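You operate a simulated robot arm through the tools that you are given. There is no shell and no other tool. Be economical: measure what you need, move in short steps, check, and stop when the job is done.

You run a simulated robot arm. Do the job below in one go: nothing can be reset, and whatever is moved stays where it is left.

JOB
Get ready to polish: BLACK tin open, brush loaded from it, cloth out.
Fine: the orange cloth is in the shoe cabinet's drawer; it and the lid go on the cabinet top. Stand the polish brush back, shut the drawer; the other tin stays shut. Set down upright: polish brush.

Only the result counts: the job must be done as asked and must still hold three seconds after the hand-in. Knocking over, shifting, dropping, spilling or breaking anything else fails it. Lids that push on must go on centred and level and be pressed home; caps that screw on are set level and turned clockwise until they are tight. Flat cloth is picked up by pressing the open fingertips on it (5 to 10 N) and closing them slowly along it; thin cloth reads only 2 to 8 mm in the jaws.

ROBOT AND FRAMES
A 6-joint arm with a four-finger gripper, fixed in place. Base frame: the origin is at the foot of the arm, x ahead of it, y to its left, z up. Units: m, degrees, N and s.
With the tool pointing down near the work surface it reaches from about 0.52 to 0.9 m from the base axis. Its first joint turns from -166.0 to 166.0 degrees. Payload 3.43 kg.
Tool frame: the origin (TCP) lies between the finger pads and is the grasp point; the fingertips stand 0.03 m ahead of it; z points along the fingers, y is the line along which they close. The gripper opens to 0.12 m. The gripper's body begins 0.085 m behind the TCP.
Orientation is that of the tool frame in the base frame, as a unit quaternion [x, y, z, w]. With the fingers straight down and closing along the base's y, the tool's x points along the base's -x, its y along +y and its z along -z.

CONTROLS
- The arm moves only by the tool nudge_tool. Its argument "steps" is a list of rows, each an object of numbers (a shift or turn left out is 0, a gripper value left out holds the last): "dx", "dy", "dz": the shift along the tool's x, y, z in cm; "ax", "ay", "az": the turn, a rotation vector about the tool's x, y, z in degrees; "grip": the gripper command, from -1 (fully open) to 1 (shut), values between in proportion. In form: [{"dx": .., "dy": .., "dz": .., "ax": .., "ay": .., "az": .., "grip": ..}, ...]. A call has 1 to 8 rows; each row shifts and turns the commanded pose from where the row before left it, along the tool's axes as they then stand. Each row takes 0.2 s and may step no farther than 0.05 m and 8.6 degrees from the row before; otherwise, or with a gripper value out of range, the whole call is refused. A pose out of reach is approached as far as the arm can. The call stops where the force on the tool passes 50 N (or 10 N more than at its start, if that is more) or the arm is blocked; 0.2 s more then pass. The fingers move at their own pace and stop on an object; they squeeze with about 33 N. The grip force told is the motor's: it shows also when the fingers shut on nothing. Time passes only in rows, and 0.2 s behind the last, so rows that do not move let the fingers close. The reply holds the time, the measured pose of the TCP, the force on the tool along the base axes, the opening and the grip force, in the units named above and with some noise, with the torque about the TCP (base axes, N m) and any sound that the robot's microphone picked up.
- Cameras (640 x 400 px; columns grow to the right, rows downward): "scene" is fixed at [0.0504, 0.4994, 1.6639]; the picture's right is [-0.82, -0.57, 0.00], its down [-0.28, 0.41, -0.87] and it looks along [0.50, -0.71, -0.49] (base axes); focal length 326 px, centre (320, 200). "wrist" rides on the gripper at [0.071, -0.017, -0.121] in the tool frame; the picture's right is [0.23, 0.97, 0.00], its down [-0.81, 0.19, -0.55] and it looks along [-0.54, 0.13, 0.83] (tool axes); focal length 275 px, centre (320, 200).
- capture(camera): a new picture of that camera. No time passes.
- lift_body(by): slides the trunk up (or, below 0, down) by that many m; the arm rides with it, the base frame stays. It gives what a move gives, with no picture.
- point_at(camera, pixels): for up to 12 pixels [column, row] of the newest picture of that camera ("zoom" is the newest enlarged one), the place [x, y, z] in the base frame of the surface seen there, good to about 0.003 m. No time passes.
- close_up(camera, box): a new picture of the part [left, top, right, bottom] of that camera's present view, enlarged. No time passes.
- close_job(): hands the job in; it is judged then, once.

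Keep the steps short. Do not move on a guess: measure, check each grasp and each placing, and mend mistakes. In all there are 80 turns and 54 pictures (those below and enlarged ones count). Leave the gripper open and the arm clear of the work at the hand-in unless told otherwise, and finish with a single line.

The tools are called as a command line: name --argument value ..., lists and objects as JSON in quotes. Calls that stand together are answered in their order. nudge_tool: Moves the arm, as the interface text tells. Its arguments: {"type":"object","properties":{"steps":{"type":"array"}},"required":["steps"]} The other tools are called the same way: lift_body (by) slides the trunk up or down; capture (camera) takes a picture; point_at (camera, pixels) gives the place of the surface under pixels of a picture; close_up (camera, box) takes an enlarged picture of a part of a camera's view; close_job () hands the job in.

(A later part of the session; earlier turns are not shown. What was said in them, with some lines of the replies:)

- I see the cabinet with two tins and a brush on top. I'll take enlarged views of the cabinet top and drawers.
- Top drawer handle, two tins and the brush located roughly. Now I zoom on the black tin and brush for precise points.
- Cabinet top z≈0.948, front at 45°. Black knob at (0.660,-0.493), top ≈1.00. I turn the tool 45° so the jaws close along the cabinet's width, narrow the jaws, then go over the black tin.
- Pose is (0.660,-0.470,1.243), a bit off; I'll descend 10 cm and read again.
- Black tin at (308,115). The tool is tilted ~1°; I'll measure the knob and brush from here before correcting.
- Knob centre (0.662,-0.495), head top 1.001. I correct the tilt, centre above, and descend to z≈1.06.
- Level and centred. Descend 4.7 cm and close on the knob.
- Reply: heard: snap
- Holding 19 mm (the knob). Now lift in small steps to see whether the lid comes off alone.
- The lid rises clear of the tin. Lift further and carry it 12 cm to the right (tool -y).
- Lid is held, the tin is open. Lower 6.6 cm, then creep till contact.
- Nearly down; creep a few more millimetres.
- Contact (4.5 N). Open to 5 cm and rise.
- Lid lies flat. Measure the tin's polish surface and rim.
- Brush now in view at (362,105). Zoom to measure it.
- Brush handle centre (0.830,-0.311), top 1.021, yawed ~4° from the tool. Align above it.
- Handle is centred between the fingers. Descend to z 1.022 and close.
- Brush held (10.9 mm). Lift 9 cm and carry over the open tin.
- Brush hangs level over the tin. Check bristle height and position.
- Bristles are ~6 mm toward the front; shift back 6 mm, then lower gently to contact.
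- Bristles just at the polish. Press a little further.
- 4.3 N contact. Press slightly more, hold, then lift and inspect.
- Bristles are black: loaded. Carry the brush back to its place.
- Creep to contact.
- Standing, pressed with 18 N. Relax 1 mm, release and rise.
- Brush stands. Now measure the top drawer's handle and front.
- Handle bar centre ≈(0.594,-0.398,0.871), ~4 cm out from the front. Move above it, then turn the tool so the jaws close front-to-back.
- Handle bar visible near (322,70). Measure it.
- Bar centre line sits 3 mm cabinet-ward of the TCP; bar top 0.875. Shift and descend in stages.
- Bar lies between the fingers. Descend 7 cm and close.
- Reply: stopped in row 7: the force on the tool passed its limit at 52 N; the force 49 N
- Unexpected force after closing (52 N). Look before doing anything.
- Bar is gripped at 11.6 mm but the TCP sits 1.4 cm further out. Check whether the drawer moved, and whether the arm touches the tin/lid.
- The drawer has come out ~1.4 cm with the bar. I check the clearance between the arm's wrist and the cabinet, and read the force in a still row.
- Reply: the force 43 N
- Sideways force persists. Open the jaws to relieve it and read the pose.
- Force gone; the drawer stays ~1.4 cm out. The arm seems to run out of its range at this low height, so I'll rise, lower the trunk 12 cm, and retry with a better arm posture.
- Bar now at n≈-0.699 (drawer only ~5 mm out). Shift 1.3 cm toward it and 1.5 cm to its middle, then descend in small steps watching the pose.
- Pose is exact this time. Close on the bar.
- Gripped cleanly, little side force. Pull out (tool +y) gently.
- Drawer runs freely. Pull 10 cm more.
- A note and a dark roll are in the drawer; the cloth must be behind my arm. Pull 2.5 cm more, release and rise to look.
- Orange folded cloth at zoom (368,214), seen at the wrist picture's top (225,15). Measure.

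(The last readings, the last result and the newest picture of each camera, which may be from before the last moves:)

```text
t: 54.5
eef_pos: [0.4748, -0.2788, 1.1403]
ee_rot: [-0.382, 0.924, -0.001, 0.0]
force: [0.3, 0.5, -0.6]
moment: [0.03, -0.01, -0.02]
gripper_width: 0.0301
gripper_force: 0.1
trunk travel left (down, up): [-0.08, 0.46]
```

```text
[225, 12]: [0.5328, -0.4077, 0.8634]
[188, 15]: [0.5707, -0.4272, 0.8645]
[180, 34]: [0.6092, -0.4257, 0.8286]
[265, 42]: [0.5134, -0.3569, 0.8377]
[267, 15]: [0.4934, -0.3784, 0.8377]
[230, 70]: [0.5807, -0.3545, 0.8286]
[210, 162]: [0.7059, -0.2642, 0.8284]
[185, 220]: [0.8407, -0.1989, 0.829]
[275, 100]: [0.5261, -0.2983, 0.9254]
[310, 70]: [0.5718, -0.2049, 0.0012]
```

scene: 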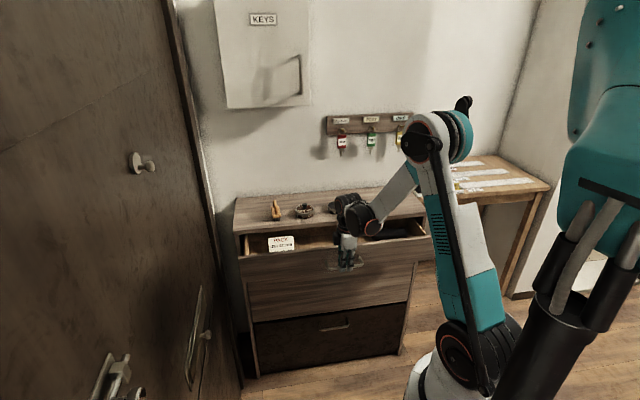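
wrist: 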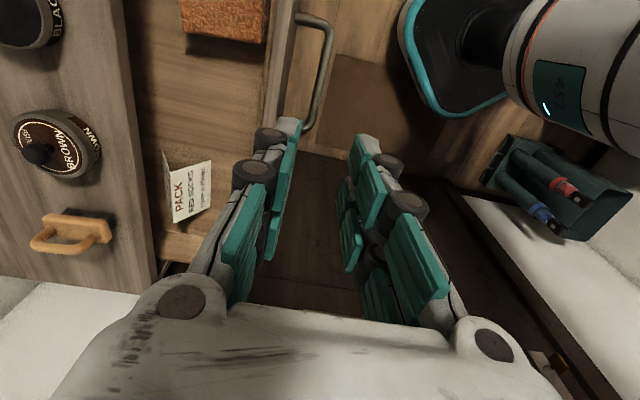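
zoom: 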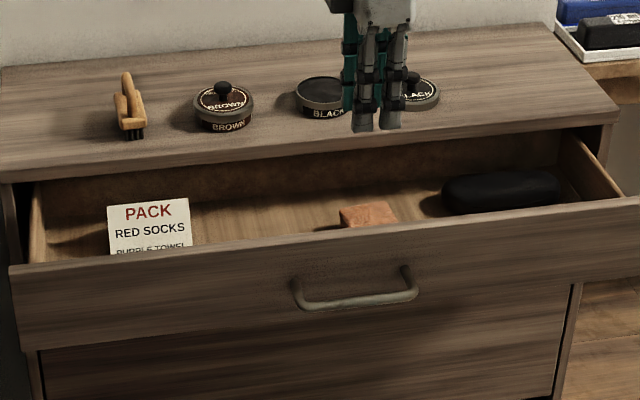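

Drawer floor z 0.8285; the cloth top ≈0.863. Move above it and turn the jaws to close along the cabinet width (the body is thin front-to-back then).

nudge_tool --steps '[{"dx": 1.1, "dy": -3.7}, {"dx": 1.1, "dy": -3.7}, {"dx": 1.1, "dy": -3.7}, {"dx": 1.0, "dy": -3.8}, {"az": 8.2}, {"az": 8.2}, {"az": 8.2}, {"az": 8.2}]'

nudge_tool --steps '[{"az": 8.2, "grip": -1}, {"az": 8.2}, {"az": 8.2}, {"az": 8.2}, {"az": 8.2}, {"az": 8.2}, {"az": 8}, {}]'

capture --camera "wrist"

```text
t: 56.3
eef_pos: [0.5511, -0.4142, 1.1384]
ee_rot: [-0.104, 0.995, -0.001, 0.001]
force: [0.4, -0.2, -0.1]
moment: [-0.01, -0.01, 0.01]
gripper_width: 0.0303
gripper_force: 0.0
trunk travel left (down, up): [-0.08, 0.46]
```

```text
t: 58.1
eef_pos: [0.552, -0.4149, 1.1392]
ee_rot: [0.383, 0.924, 0.0, 0.002]
force: [-0.5, 0.2, -0.7]
moment: [-0.03, 0.0, -0.01]
gripper_width: 0.12
gripper_force: 0.2
trunk travel left (down, up): [-0.08, 0.46]
```

```text
23 pictures are left
```

wrist: 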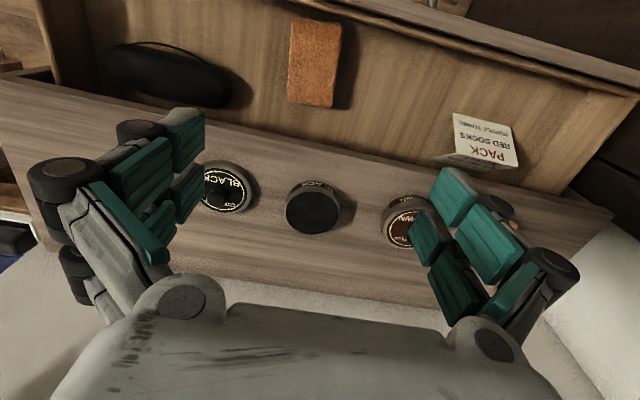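

Good view of the cloth at (315,62). Zoom and measure.

close_up --camera "wrist" --box '[250, 0, 390, 130]'

point_at --camera "zoom" --pixels '[[190, 60], [290, 75], [175, 230], [265, 250], [230, 150], [180, 310], [255, 325], [330, 150], [120, 150], [230, 40], [215, 290], [200, 100]]'

```text
3.08 times, centred on (320, 65) of wrist
```

zoom: 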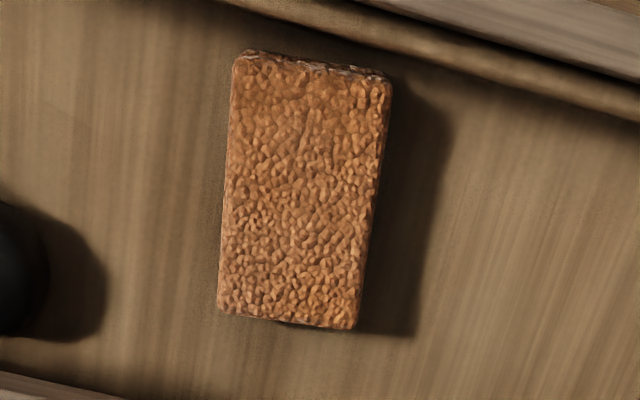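

```text
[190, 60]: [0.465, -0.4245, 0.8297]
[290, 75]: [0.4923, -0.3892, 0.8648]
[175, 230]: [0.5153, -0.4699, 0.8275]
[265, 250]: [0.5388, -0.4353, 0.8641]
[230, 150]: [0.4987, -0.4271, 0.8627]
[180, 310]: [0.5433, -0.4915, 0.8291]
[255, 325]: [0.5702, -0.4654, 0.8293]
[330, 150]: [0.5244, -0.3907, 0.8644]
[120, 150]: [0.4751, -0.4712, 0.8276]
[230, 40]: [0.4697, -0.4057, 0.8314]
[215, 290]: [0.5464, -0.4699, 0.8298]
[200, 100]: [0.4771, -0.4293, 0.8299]
```

It's a folded cloth bundle. Measure its corners on the top face.

point_at --camera "zoom" --pixels '[[244, 64], [384, 86], [228, 302], [350, 318], [300, 190], [232, 180], [368, 200], [330, 15], [330, 380], [480, 200], [590, 95], [590, 70]]'

```text
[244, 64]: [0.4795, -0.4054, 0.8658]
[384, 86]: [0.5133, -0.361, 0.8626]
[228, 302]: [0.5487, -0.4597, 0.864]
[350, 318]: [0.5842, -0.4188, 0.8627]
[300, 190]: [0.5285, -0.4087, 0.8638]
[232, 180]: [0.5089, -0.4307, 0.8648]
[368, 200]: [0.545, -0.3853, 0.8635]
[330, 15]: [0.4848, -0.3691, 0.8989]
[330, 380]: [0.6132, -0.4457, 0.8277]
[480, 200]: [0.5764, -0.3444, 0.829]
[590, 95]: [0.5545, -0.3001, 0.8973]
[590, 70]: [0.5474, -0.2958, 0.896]
```

Bundle centre (0.531,-0.411), 5.6 cm wide, 3.5 cm high, yaw +6°. Align, open to 9 cm, descend to z≈0.94.

nudge_tool --steps '[{"dx": 1.72, "dy": -1.2, "grip": -0.5}, {"az": -6}, {"dz": 5}, {"dz": 5}, {"dz": 5}, {"dz": 4.9}, {}]'

capture --camera "wrist"

```text
t: 59.7
eef_pos: [0.5301, -0.4126, 0.9426]
ee_rot: [0.334, 0.943, -0.001, 0.0]
force: [0.4, 0.5, -0.4]
moment: [0.01, 0.04, -0.03]
gripper_width: 0.09
gripper_force: 0.1
trunk travel left (down, up): [-0.08, 0.46]
```

```text
21 pictures are left
```

wrist: 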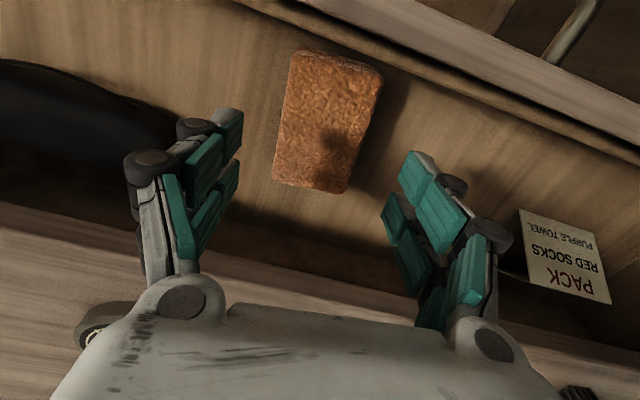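

Aligned. Descend 7.3 cm and close slowly.

nudge_tool --steps '[{"dz": 3}, {"dz": 3}, {"dz": 1.3}, {}, {"grip": -0.1}, {"grip": 0.2}, {"grip": 0.6}, {"grip": 1}]'

nudge_tool --steps '[{}, {}]'

```text
t: 61.5
eef_pos: [0.5305, -0.4113, 0.868]
ee_rot: [0.334, 0.943, -0.001, 0.002]
force: [-0.8, 0.3, 0.6]
moment: [0.0, -0.01, -0.01]
gripper_width: 0.0639
gripper_force: 33.2
trunk travel left (down, up): [-0.08, 0.46]
```

```text
t: 62.1
eef_pos: [0.5312, -0.4116, 0.8679]
ee_rot: [0.334, 0.943, -0.001, 0.001]
force: [-0.4, -0.5, 0.4]
moment: [-0.02, -0.03, 0.0]
gripper_width: 0.0639
gripper_force: 33.4
trunk travel left (down, up): [-0.08, 0.46]
```

Bundle held (64 mm, 33 N). Lift 20 cm straight up and check.

nudge_tool --steps '[{"dz": -2}, {"dz": -4}, {"dz": -4.5}, {"dz": -4.5}, {"dz": -5}, {}]'

close_up --camera "scene" --box '[235, 150, 435, 290]'

```text
t: 63.5
eef_pos: [0.5321, -0.4139, 1.0675]
ee_rot: [0.334, 0.942, -0.001, 0.001]
force: [-0.3, -0.6, -0.8]
moment: [0.02, -0.01, 0.0]
gripper_width: 0.064
gripper_force: 32.5
trunk travel left (down, up): [-0.08, 0.46]
```

```text
2.86 times, centred on (335, 220) of scene
```

zoom: 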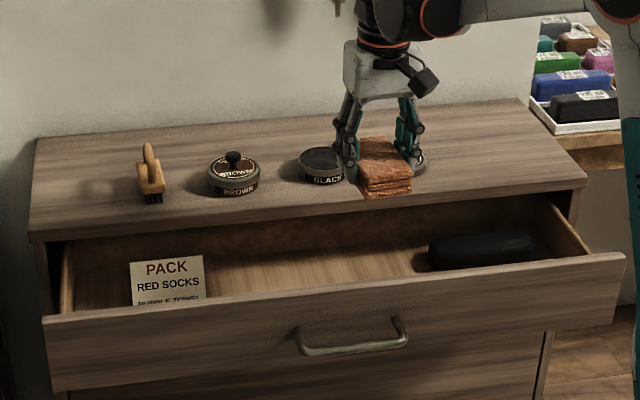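

Cloth held level. Carry it to the free spot right of the lid, (0.4985,-0.682).

nudge_tool --steps '[{"dx": -2.417, "dy": -3.845}, {"dx": -2.417, "dy": -3.845}, {"dx": -2.417, "dy": -3.845}, {"dx": -2.417, "dy": -3.845}, {"dx": -2.417, "dy": -3.845}, {"dx": -2.417, "dy": -3.845}, {}]'

close_up --camera "scene" --box '[265, 130, 445, 260]'

```text
t: 65.1
eef_pos: [0.499, -0.6824, 1.0673]
ee_rot: [0.334, 0.942, 0.001, 0.0]
force: [-0.2, -0.1, -0.3]
moment: [0.04, 0.01, 0.0]
gripper_width: 0.0638
gripper_force: 33.5
trunk travel left (down, up): [-0.08, 0.46]
```

```text
3.08 times, centred on (355, 195) of scene
```

zoom: 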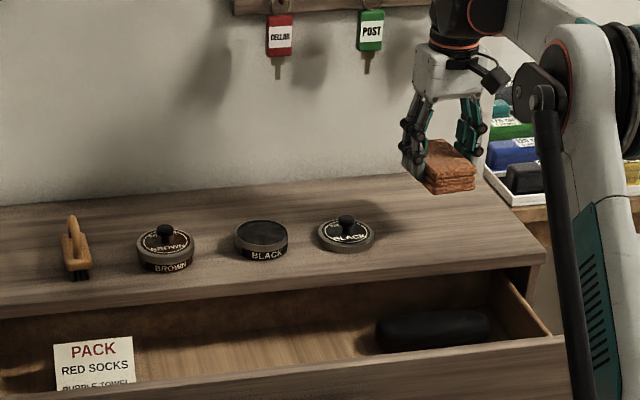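

Spot is free. Lower to z≈0.993, then creep to contact.

nudge_tool --steps '[{"dz": 3}, {"dz": 3}, {"dz": 1.3}, {}]'

nudge_tool --steps '[{"dz": 0.2}, {"dz": 0.2}, {"dz": 0.1}, {}]'

```text
t: 66.1
eef_pos: [0.4979, -0.6821, 0.9941]
ee_rot: [0.334, 0.943, 0.0, -0.001]
force: [0.0, 0.0, -0.9]
moment: [0.0, 0.03, 0.01]
gripper_width: 0.064
gripper_force: 33.4
trunk travel left (down, up): [-0.08, 0.46]
```

```text
t: 67.1
eef_pos: [0.497, -0.6818, 0.9891]
ee_rot: [0.334, 0.943, 0.0, 0.001]
force: [3.7, -4.7, 13.6]
moment: [-0.09, -0.06, 0.01]
gripper_width: 0.0638
gripper_force: 32.8
trunk travel left (down, up): [-0.08, 0.46]
```

Contact. Release to 9 cm and rise.

nudge_tool --steps '[{"dz": -0.1}, {"grip": -0.2}, {"grip": -0.5}, {}, {"dz": -3}, {"dz": -4}, {"dz": -5}, {}]'

close_up --camera "scene" --box '[245, 160, 445, 290]'

```text
t: 68.9
eef_pos: [0.4978, -0.6809, 1.1092]
ee_rot: [0.334, 0.942, 0.0, -0.001]
force: [0.1, -0.3, -0.1]
moment: [-0.02, 0.0, 0.0]
gripper_width: 0.0902
gripper_force: 0.1
trunk travel left (down, up): [-0.08, 0.46]
```

```text
3.08 times, centred on (345, 225) of scene
```

zoom: 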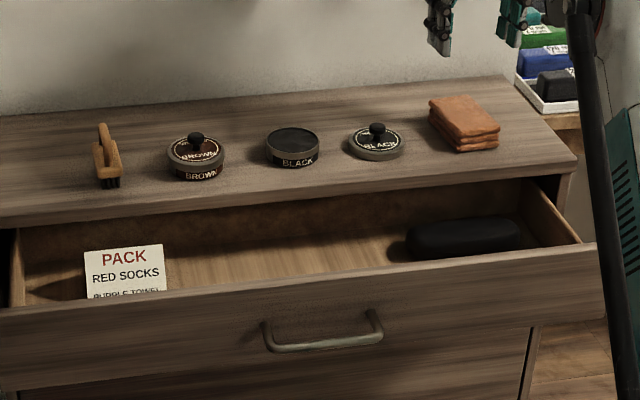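

Cloth rests on the top. Next shut the drawer by pushing the handle bar with closed fingers. Measure the bar.

point_at --camera "zoom" --pixels '[[270, 345], [320, 343], [378, 335], [320, 348], [320, 300], [320, 256], [320, 270], [265, 325], [372, 312]]'

```text
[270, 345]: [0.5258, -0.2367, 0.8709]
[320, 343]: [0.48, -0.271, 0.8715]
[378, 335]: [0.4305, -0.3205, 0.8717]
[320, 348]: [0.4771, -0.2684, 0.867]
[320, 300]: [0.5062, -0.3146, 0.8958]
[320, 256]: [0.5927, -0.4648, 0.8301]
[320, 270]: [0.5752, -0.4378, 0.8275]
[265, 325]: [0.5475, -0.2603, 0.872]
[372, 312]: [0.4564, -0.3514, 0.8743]
```

Bar front at n≈-0.528. Go (z 1.11) to just in front of it: (0.462,-0.257).

nudge_tool --steps '[{"az": 6, "grip": 1}, {"dx": 3.617, "dy": 3.049}, {"dx": 3.617, "dy": 3.049}, {"dx": 3.617, "dy": 3.049}, {"dx": 3.617, "dy": 3.049}, {"dx": 3.617, "dy": 3.049}, {"dx": 3.617, "dy": 3.049}, {"dx": 3.617, "dy": 3.049}]'

nudge_tool --steps '[{"dx": 3.617, "dy": 3.049}, {"dx": 3.617, "dy": 3.049}, {}]'

```text
t: 70.7
eef_pos: [0.4666, -0.3511, 1.1084]
ee_rot: [0.383, 0.924, 0.0, 0.001]
force: [-0.9, -0.1, 1.2]
moment: [0.0, -0.03, 0.02]
gripper_width: 0.0
gripper_force: 32.5
trunk travel left (down, up): [-0.08, 0.46]
```

```text
t: 71.5
eef_pos: [0.4621, -0.2593, 1.1081]
ee_rot: [0.383, 0.924, 0.0, 0.001]
force: [0.7, 0.4, -0.2]
moment: [-0.03, 0.0, 0.0]
gripper_width: 0.0001
gripper_force: 32.9
trunk travel left (down, up): [-0.08, 0.46]
```

On target (n=-0.510). Step 4 mm out and descend to z≈0.93, then verify.

nudge_tool --steps '[{"dx": 0.4}, {"dz": 4.5}, {"dz": 4.5}, {"dz": 4.5}, {"dz": 4.5}, {}]'

capture --camera "wrist"

```text
t: 72.9
eef_pos: [0.4584, -0.2541, 0.927]
ee_rot: [0.383, 0.924, -0.001, 0.001]
force: [0.0, 0.4, 0.9]
moment: [0.01, -0.01, -0.02]
gripper_width: 0.0
gripper_force: 33.1
trunk travel left (down, up): [-0.08, 0.46]
```

```text
17 pictures are left
```

wrist: 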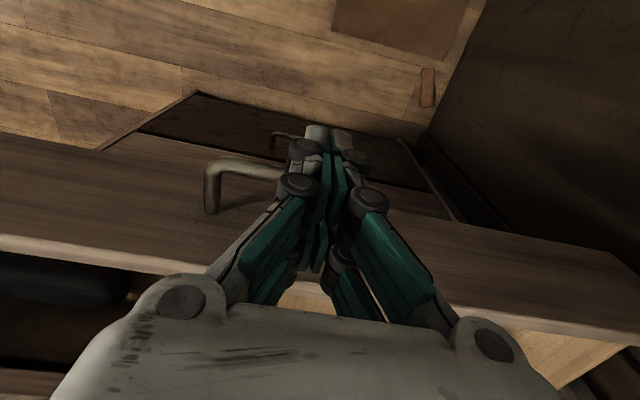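

Fingers are outside the bar. Descend 5.5 cm, then push toward the cabinet (tool -x).

nudge_tool --steps '[{"dz": 3}, {"dz": 2.5}, {}]'

nudge_tool --steps '[{"dx": -1}, {"dx": -1.5}, {"dx": -2}, {"dx": -2}, {}]'

```text
t: 73.7
eef_pos: [0.4591, -0.2534, 0.8742]
ee_rot: [0.383, 0.924, 0.0, 0.001]
force: [0.1, -0.4, 0.5]
moment: [-0.01, 0.04, 0.03]
gripper_width: 0.0
gripper_force: 32.8
trunk travel left (down, up): [-0.08, 0.46]
```

```text
t: 74.9
eef_pos: [0.5035, -0.3014, 0.8746]
ee_rot: [0.384, 0.923, -0.001, 0.001]
force: [-0.1, -0.3, -0.3]
moment: [-0.01, 0.01, 0.01]
gripper_width: 0.0
gripper_force: 33.8
trunk travel left (down, up): [-0.08, 0.46]
```

Moving freely with the drawer. Continue 11 cm.

nudge_tool --steps '[{"dx": -2}, {"dx": -2}, {"dx": -2}, {"dx": -2}, {"dx": -2}, {"dx": -1}, {}]'

close_up --camera "scene" --box '[235, 170, 435, 290]'

```text
t: 76.3
eef_pos: [0.5777, -0.3561, 0.8786]
ee_rot: [0.381, 0.924, -0.008, 0.0]
force: [0.2, 0.4, 0.1]
moment: [-0.1, 0.05, 0.0]
gripper_width: 0.0
gripper_force: 33.7
trunk travel left (down, up): [-0.08, 0.46]
stopped in row 6: the force on the tool passed its limit at 65 N (the readings are from after the stop); the commanded pose is now the measured one
```

```text
3.20 times, centred on (335, 230) of scene
```

zoom: 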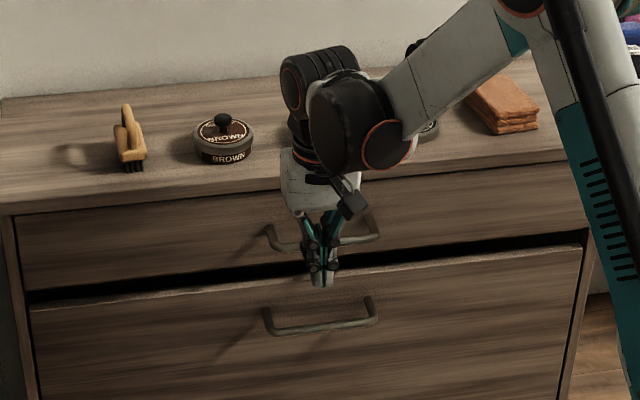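

A 65 N stop; the drawer looks nearly shut. Measure bar and front.

point_at --camera "zoom" --pixels '[[275, 248], [378, 237], [360, 240], [285, 250], [240, 240], [440, 215], [240, 195], [240, 260], [100, 275], [100, 235]]'

```text
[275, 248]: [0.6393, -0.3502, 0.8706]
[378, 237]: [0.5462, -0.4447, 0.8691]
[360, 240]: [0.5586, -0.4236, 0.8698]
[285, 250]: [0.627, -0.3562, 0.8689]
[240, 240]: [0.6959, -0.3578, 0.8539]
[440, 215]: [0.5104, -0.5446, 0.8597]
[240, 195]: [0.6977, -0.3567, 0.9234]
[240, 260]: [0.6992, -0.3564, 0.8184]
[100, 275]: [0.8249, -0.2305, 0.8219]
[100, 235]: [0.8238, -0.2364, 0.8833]
```

Bar and front are within a few mm of their original places. Push gently again until clear contact to be sure it's home.

nudge_tool --steps '[{"dx": -1}, {"dx": -0.8}, {"dx": -0.4}, {}]'

```text
t: 77.0
eef_pos: [0.5869, -0.3456, 0.882]
ee_rot: [0.382, 0.924, -0.017, -0.002]
force: [-0.2, 1.1, -0.6]
moment: [-0.04, 0.01, 0.0]
gripper_width: 0.0
gripper_force: 33.5
trunk travel left (down, up): [-0.08, 0.46]
stopped in row 3: the force on the tool passed its limit at 61 N (the readings are from after the stop); the commanded pose is now the measured one
```

Blocked again with sideways slip. Look from both cameras to find what touches.

capture --camera "wrist"

close_up --camera "scene" --box '[295, 180, 385, 270]'

```text
15 pictures are left
```

wrist: 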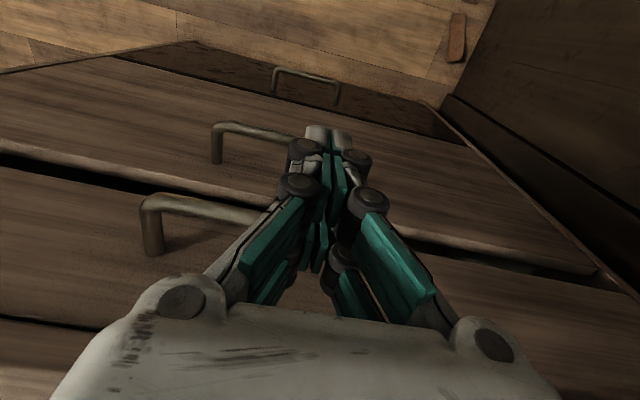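

```text
4.44 times, centred on (340, 225) of scene
```

zoom: 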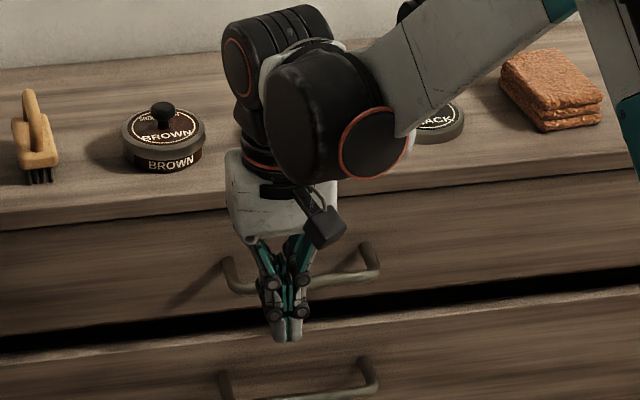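

The fingers press the bar; front-panel readings (n≈-0.7466) equal the original (-0.7465), so the drawer is home. Back off, rise, and open the gripper clear of everything.

nudge_tool --steps '[{"dx": 2}, {"dx": 2}, {}]'

nudge_tool --steps '[{"dz": -4}, {"dz": -4.5}, {"dz": -4.5}, {"dz": -4.5}, {"dz": -4.5}, {"dz": -4.5}, {"grip": -1}, {}]'

capture --camera "scene"

```text
t: 77.8
eef_pos: [0.5574, -0.3202, 0.8814]
ee_rot: [0.382, 0.924, -0.015, -0.003]
force: [0.2, 0.8, -0.1]
moment: [0.02, 0.0, 0.01]
gripper_width: 0.0
gripper_force: 33.2
trunk travel left (down, up): [-0.08, 0.46]
```

```text
t: 79.6
eef_pos: [0.5628, -0.3156, 1.144]
ee_rot: [0.382, 0.924, -0.015, -0.003]
force: [-1.3, 0.2, 0.2]
moment: [0.0, -0.02, 0.0]
gripper_width: 0.1184
gripper_force: 0.2
trunk travel left (down, up): [-0.08, 0.46]
```

```text
13 pictures are left
```

scene: 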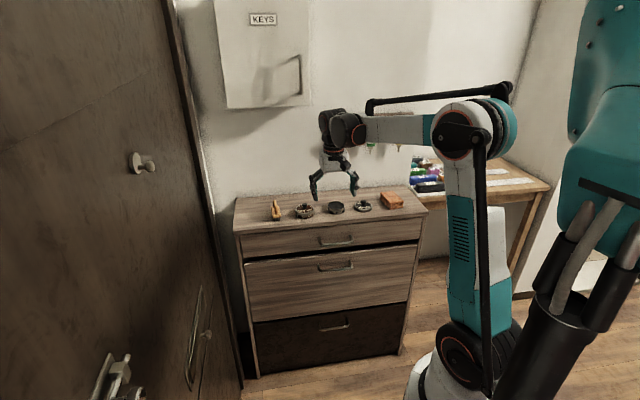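

Everything is visible. Zoom for a final check of drawer seating and the objects.

close_up --camera "scene" --box '[230, 180, 430, 280]'

point_at --camera "zoom" --pixels '[[340, 205], [200, 180], [480, 180], [100, 190], [290, 214], [340, 210], [394, 203], [286, 195], [340, 260], [337, 88]]'

```text
3.20 times, centred on (330, 230) of scene
```

zoom: 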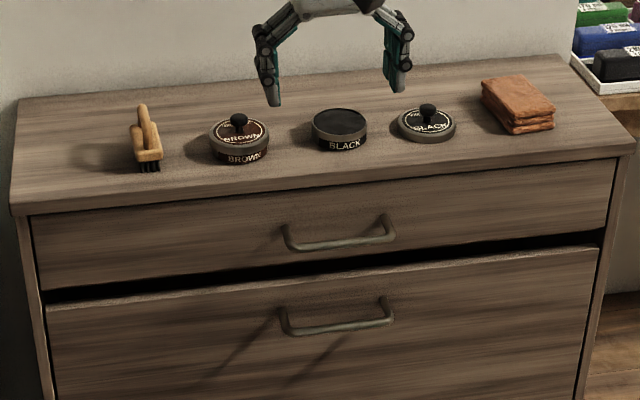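

```text
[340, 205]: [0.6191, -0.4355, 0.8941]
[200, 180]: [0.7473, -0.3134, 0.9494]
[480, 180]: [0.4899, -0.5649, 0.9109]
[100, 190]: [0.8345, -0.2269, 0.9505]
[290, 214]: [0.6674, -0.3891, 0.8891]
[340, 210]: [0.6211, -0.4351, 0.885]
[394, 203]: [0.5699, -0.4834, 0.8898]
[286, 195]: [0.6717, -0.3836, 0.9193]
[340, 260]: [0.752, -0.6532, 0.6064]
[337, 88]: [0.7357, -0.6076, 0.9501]
```

The view matches the first one pixel for pixel: handle and drawer front are back in place. The black tin is open, the lid and cloth are on the cabinet top, the brush is standing with black bristles, and the brown tin is shut. The gripper is open and clear, so I hand in.

close_job

```text
The job is handed in.
```

The job is handed in: black tin open with its lid and the orange cloth on the cabinet top, brush loaded and standing upright in its place, drawer shut, and brown tin still closed.
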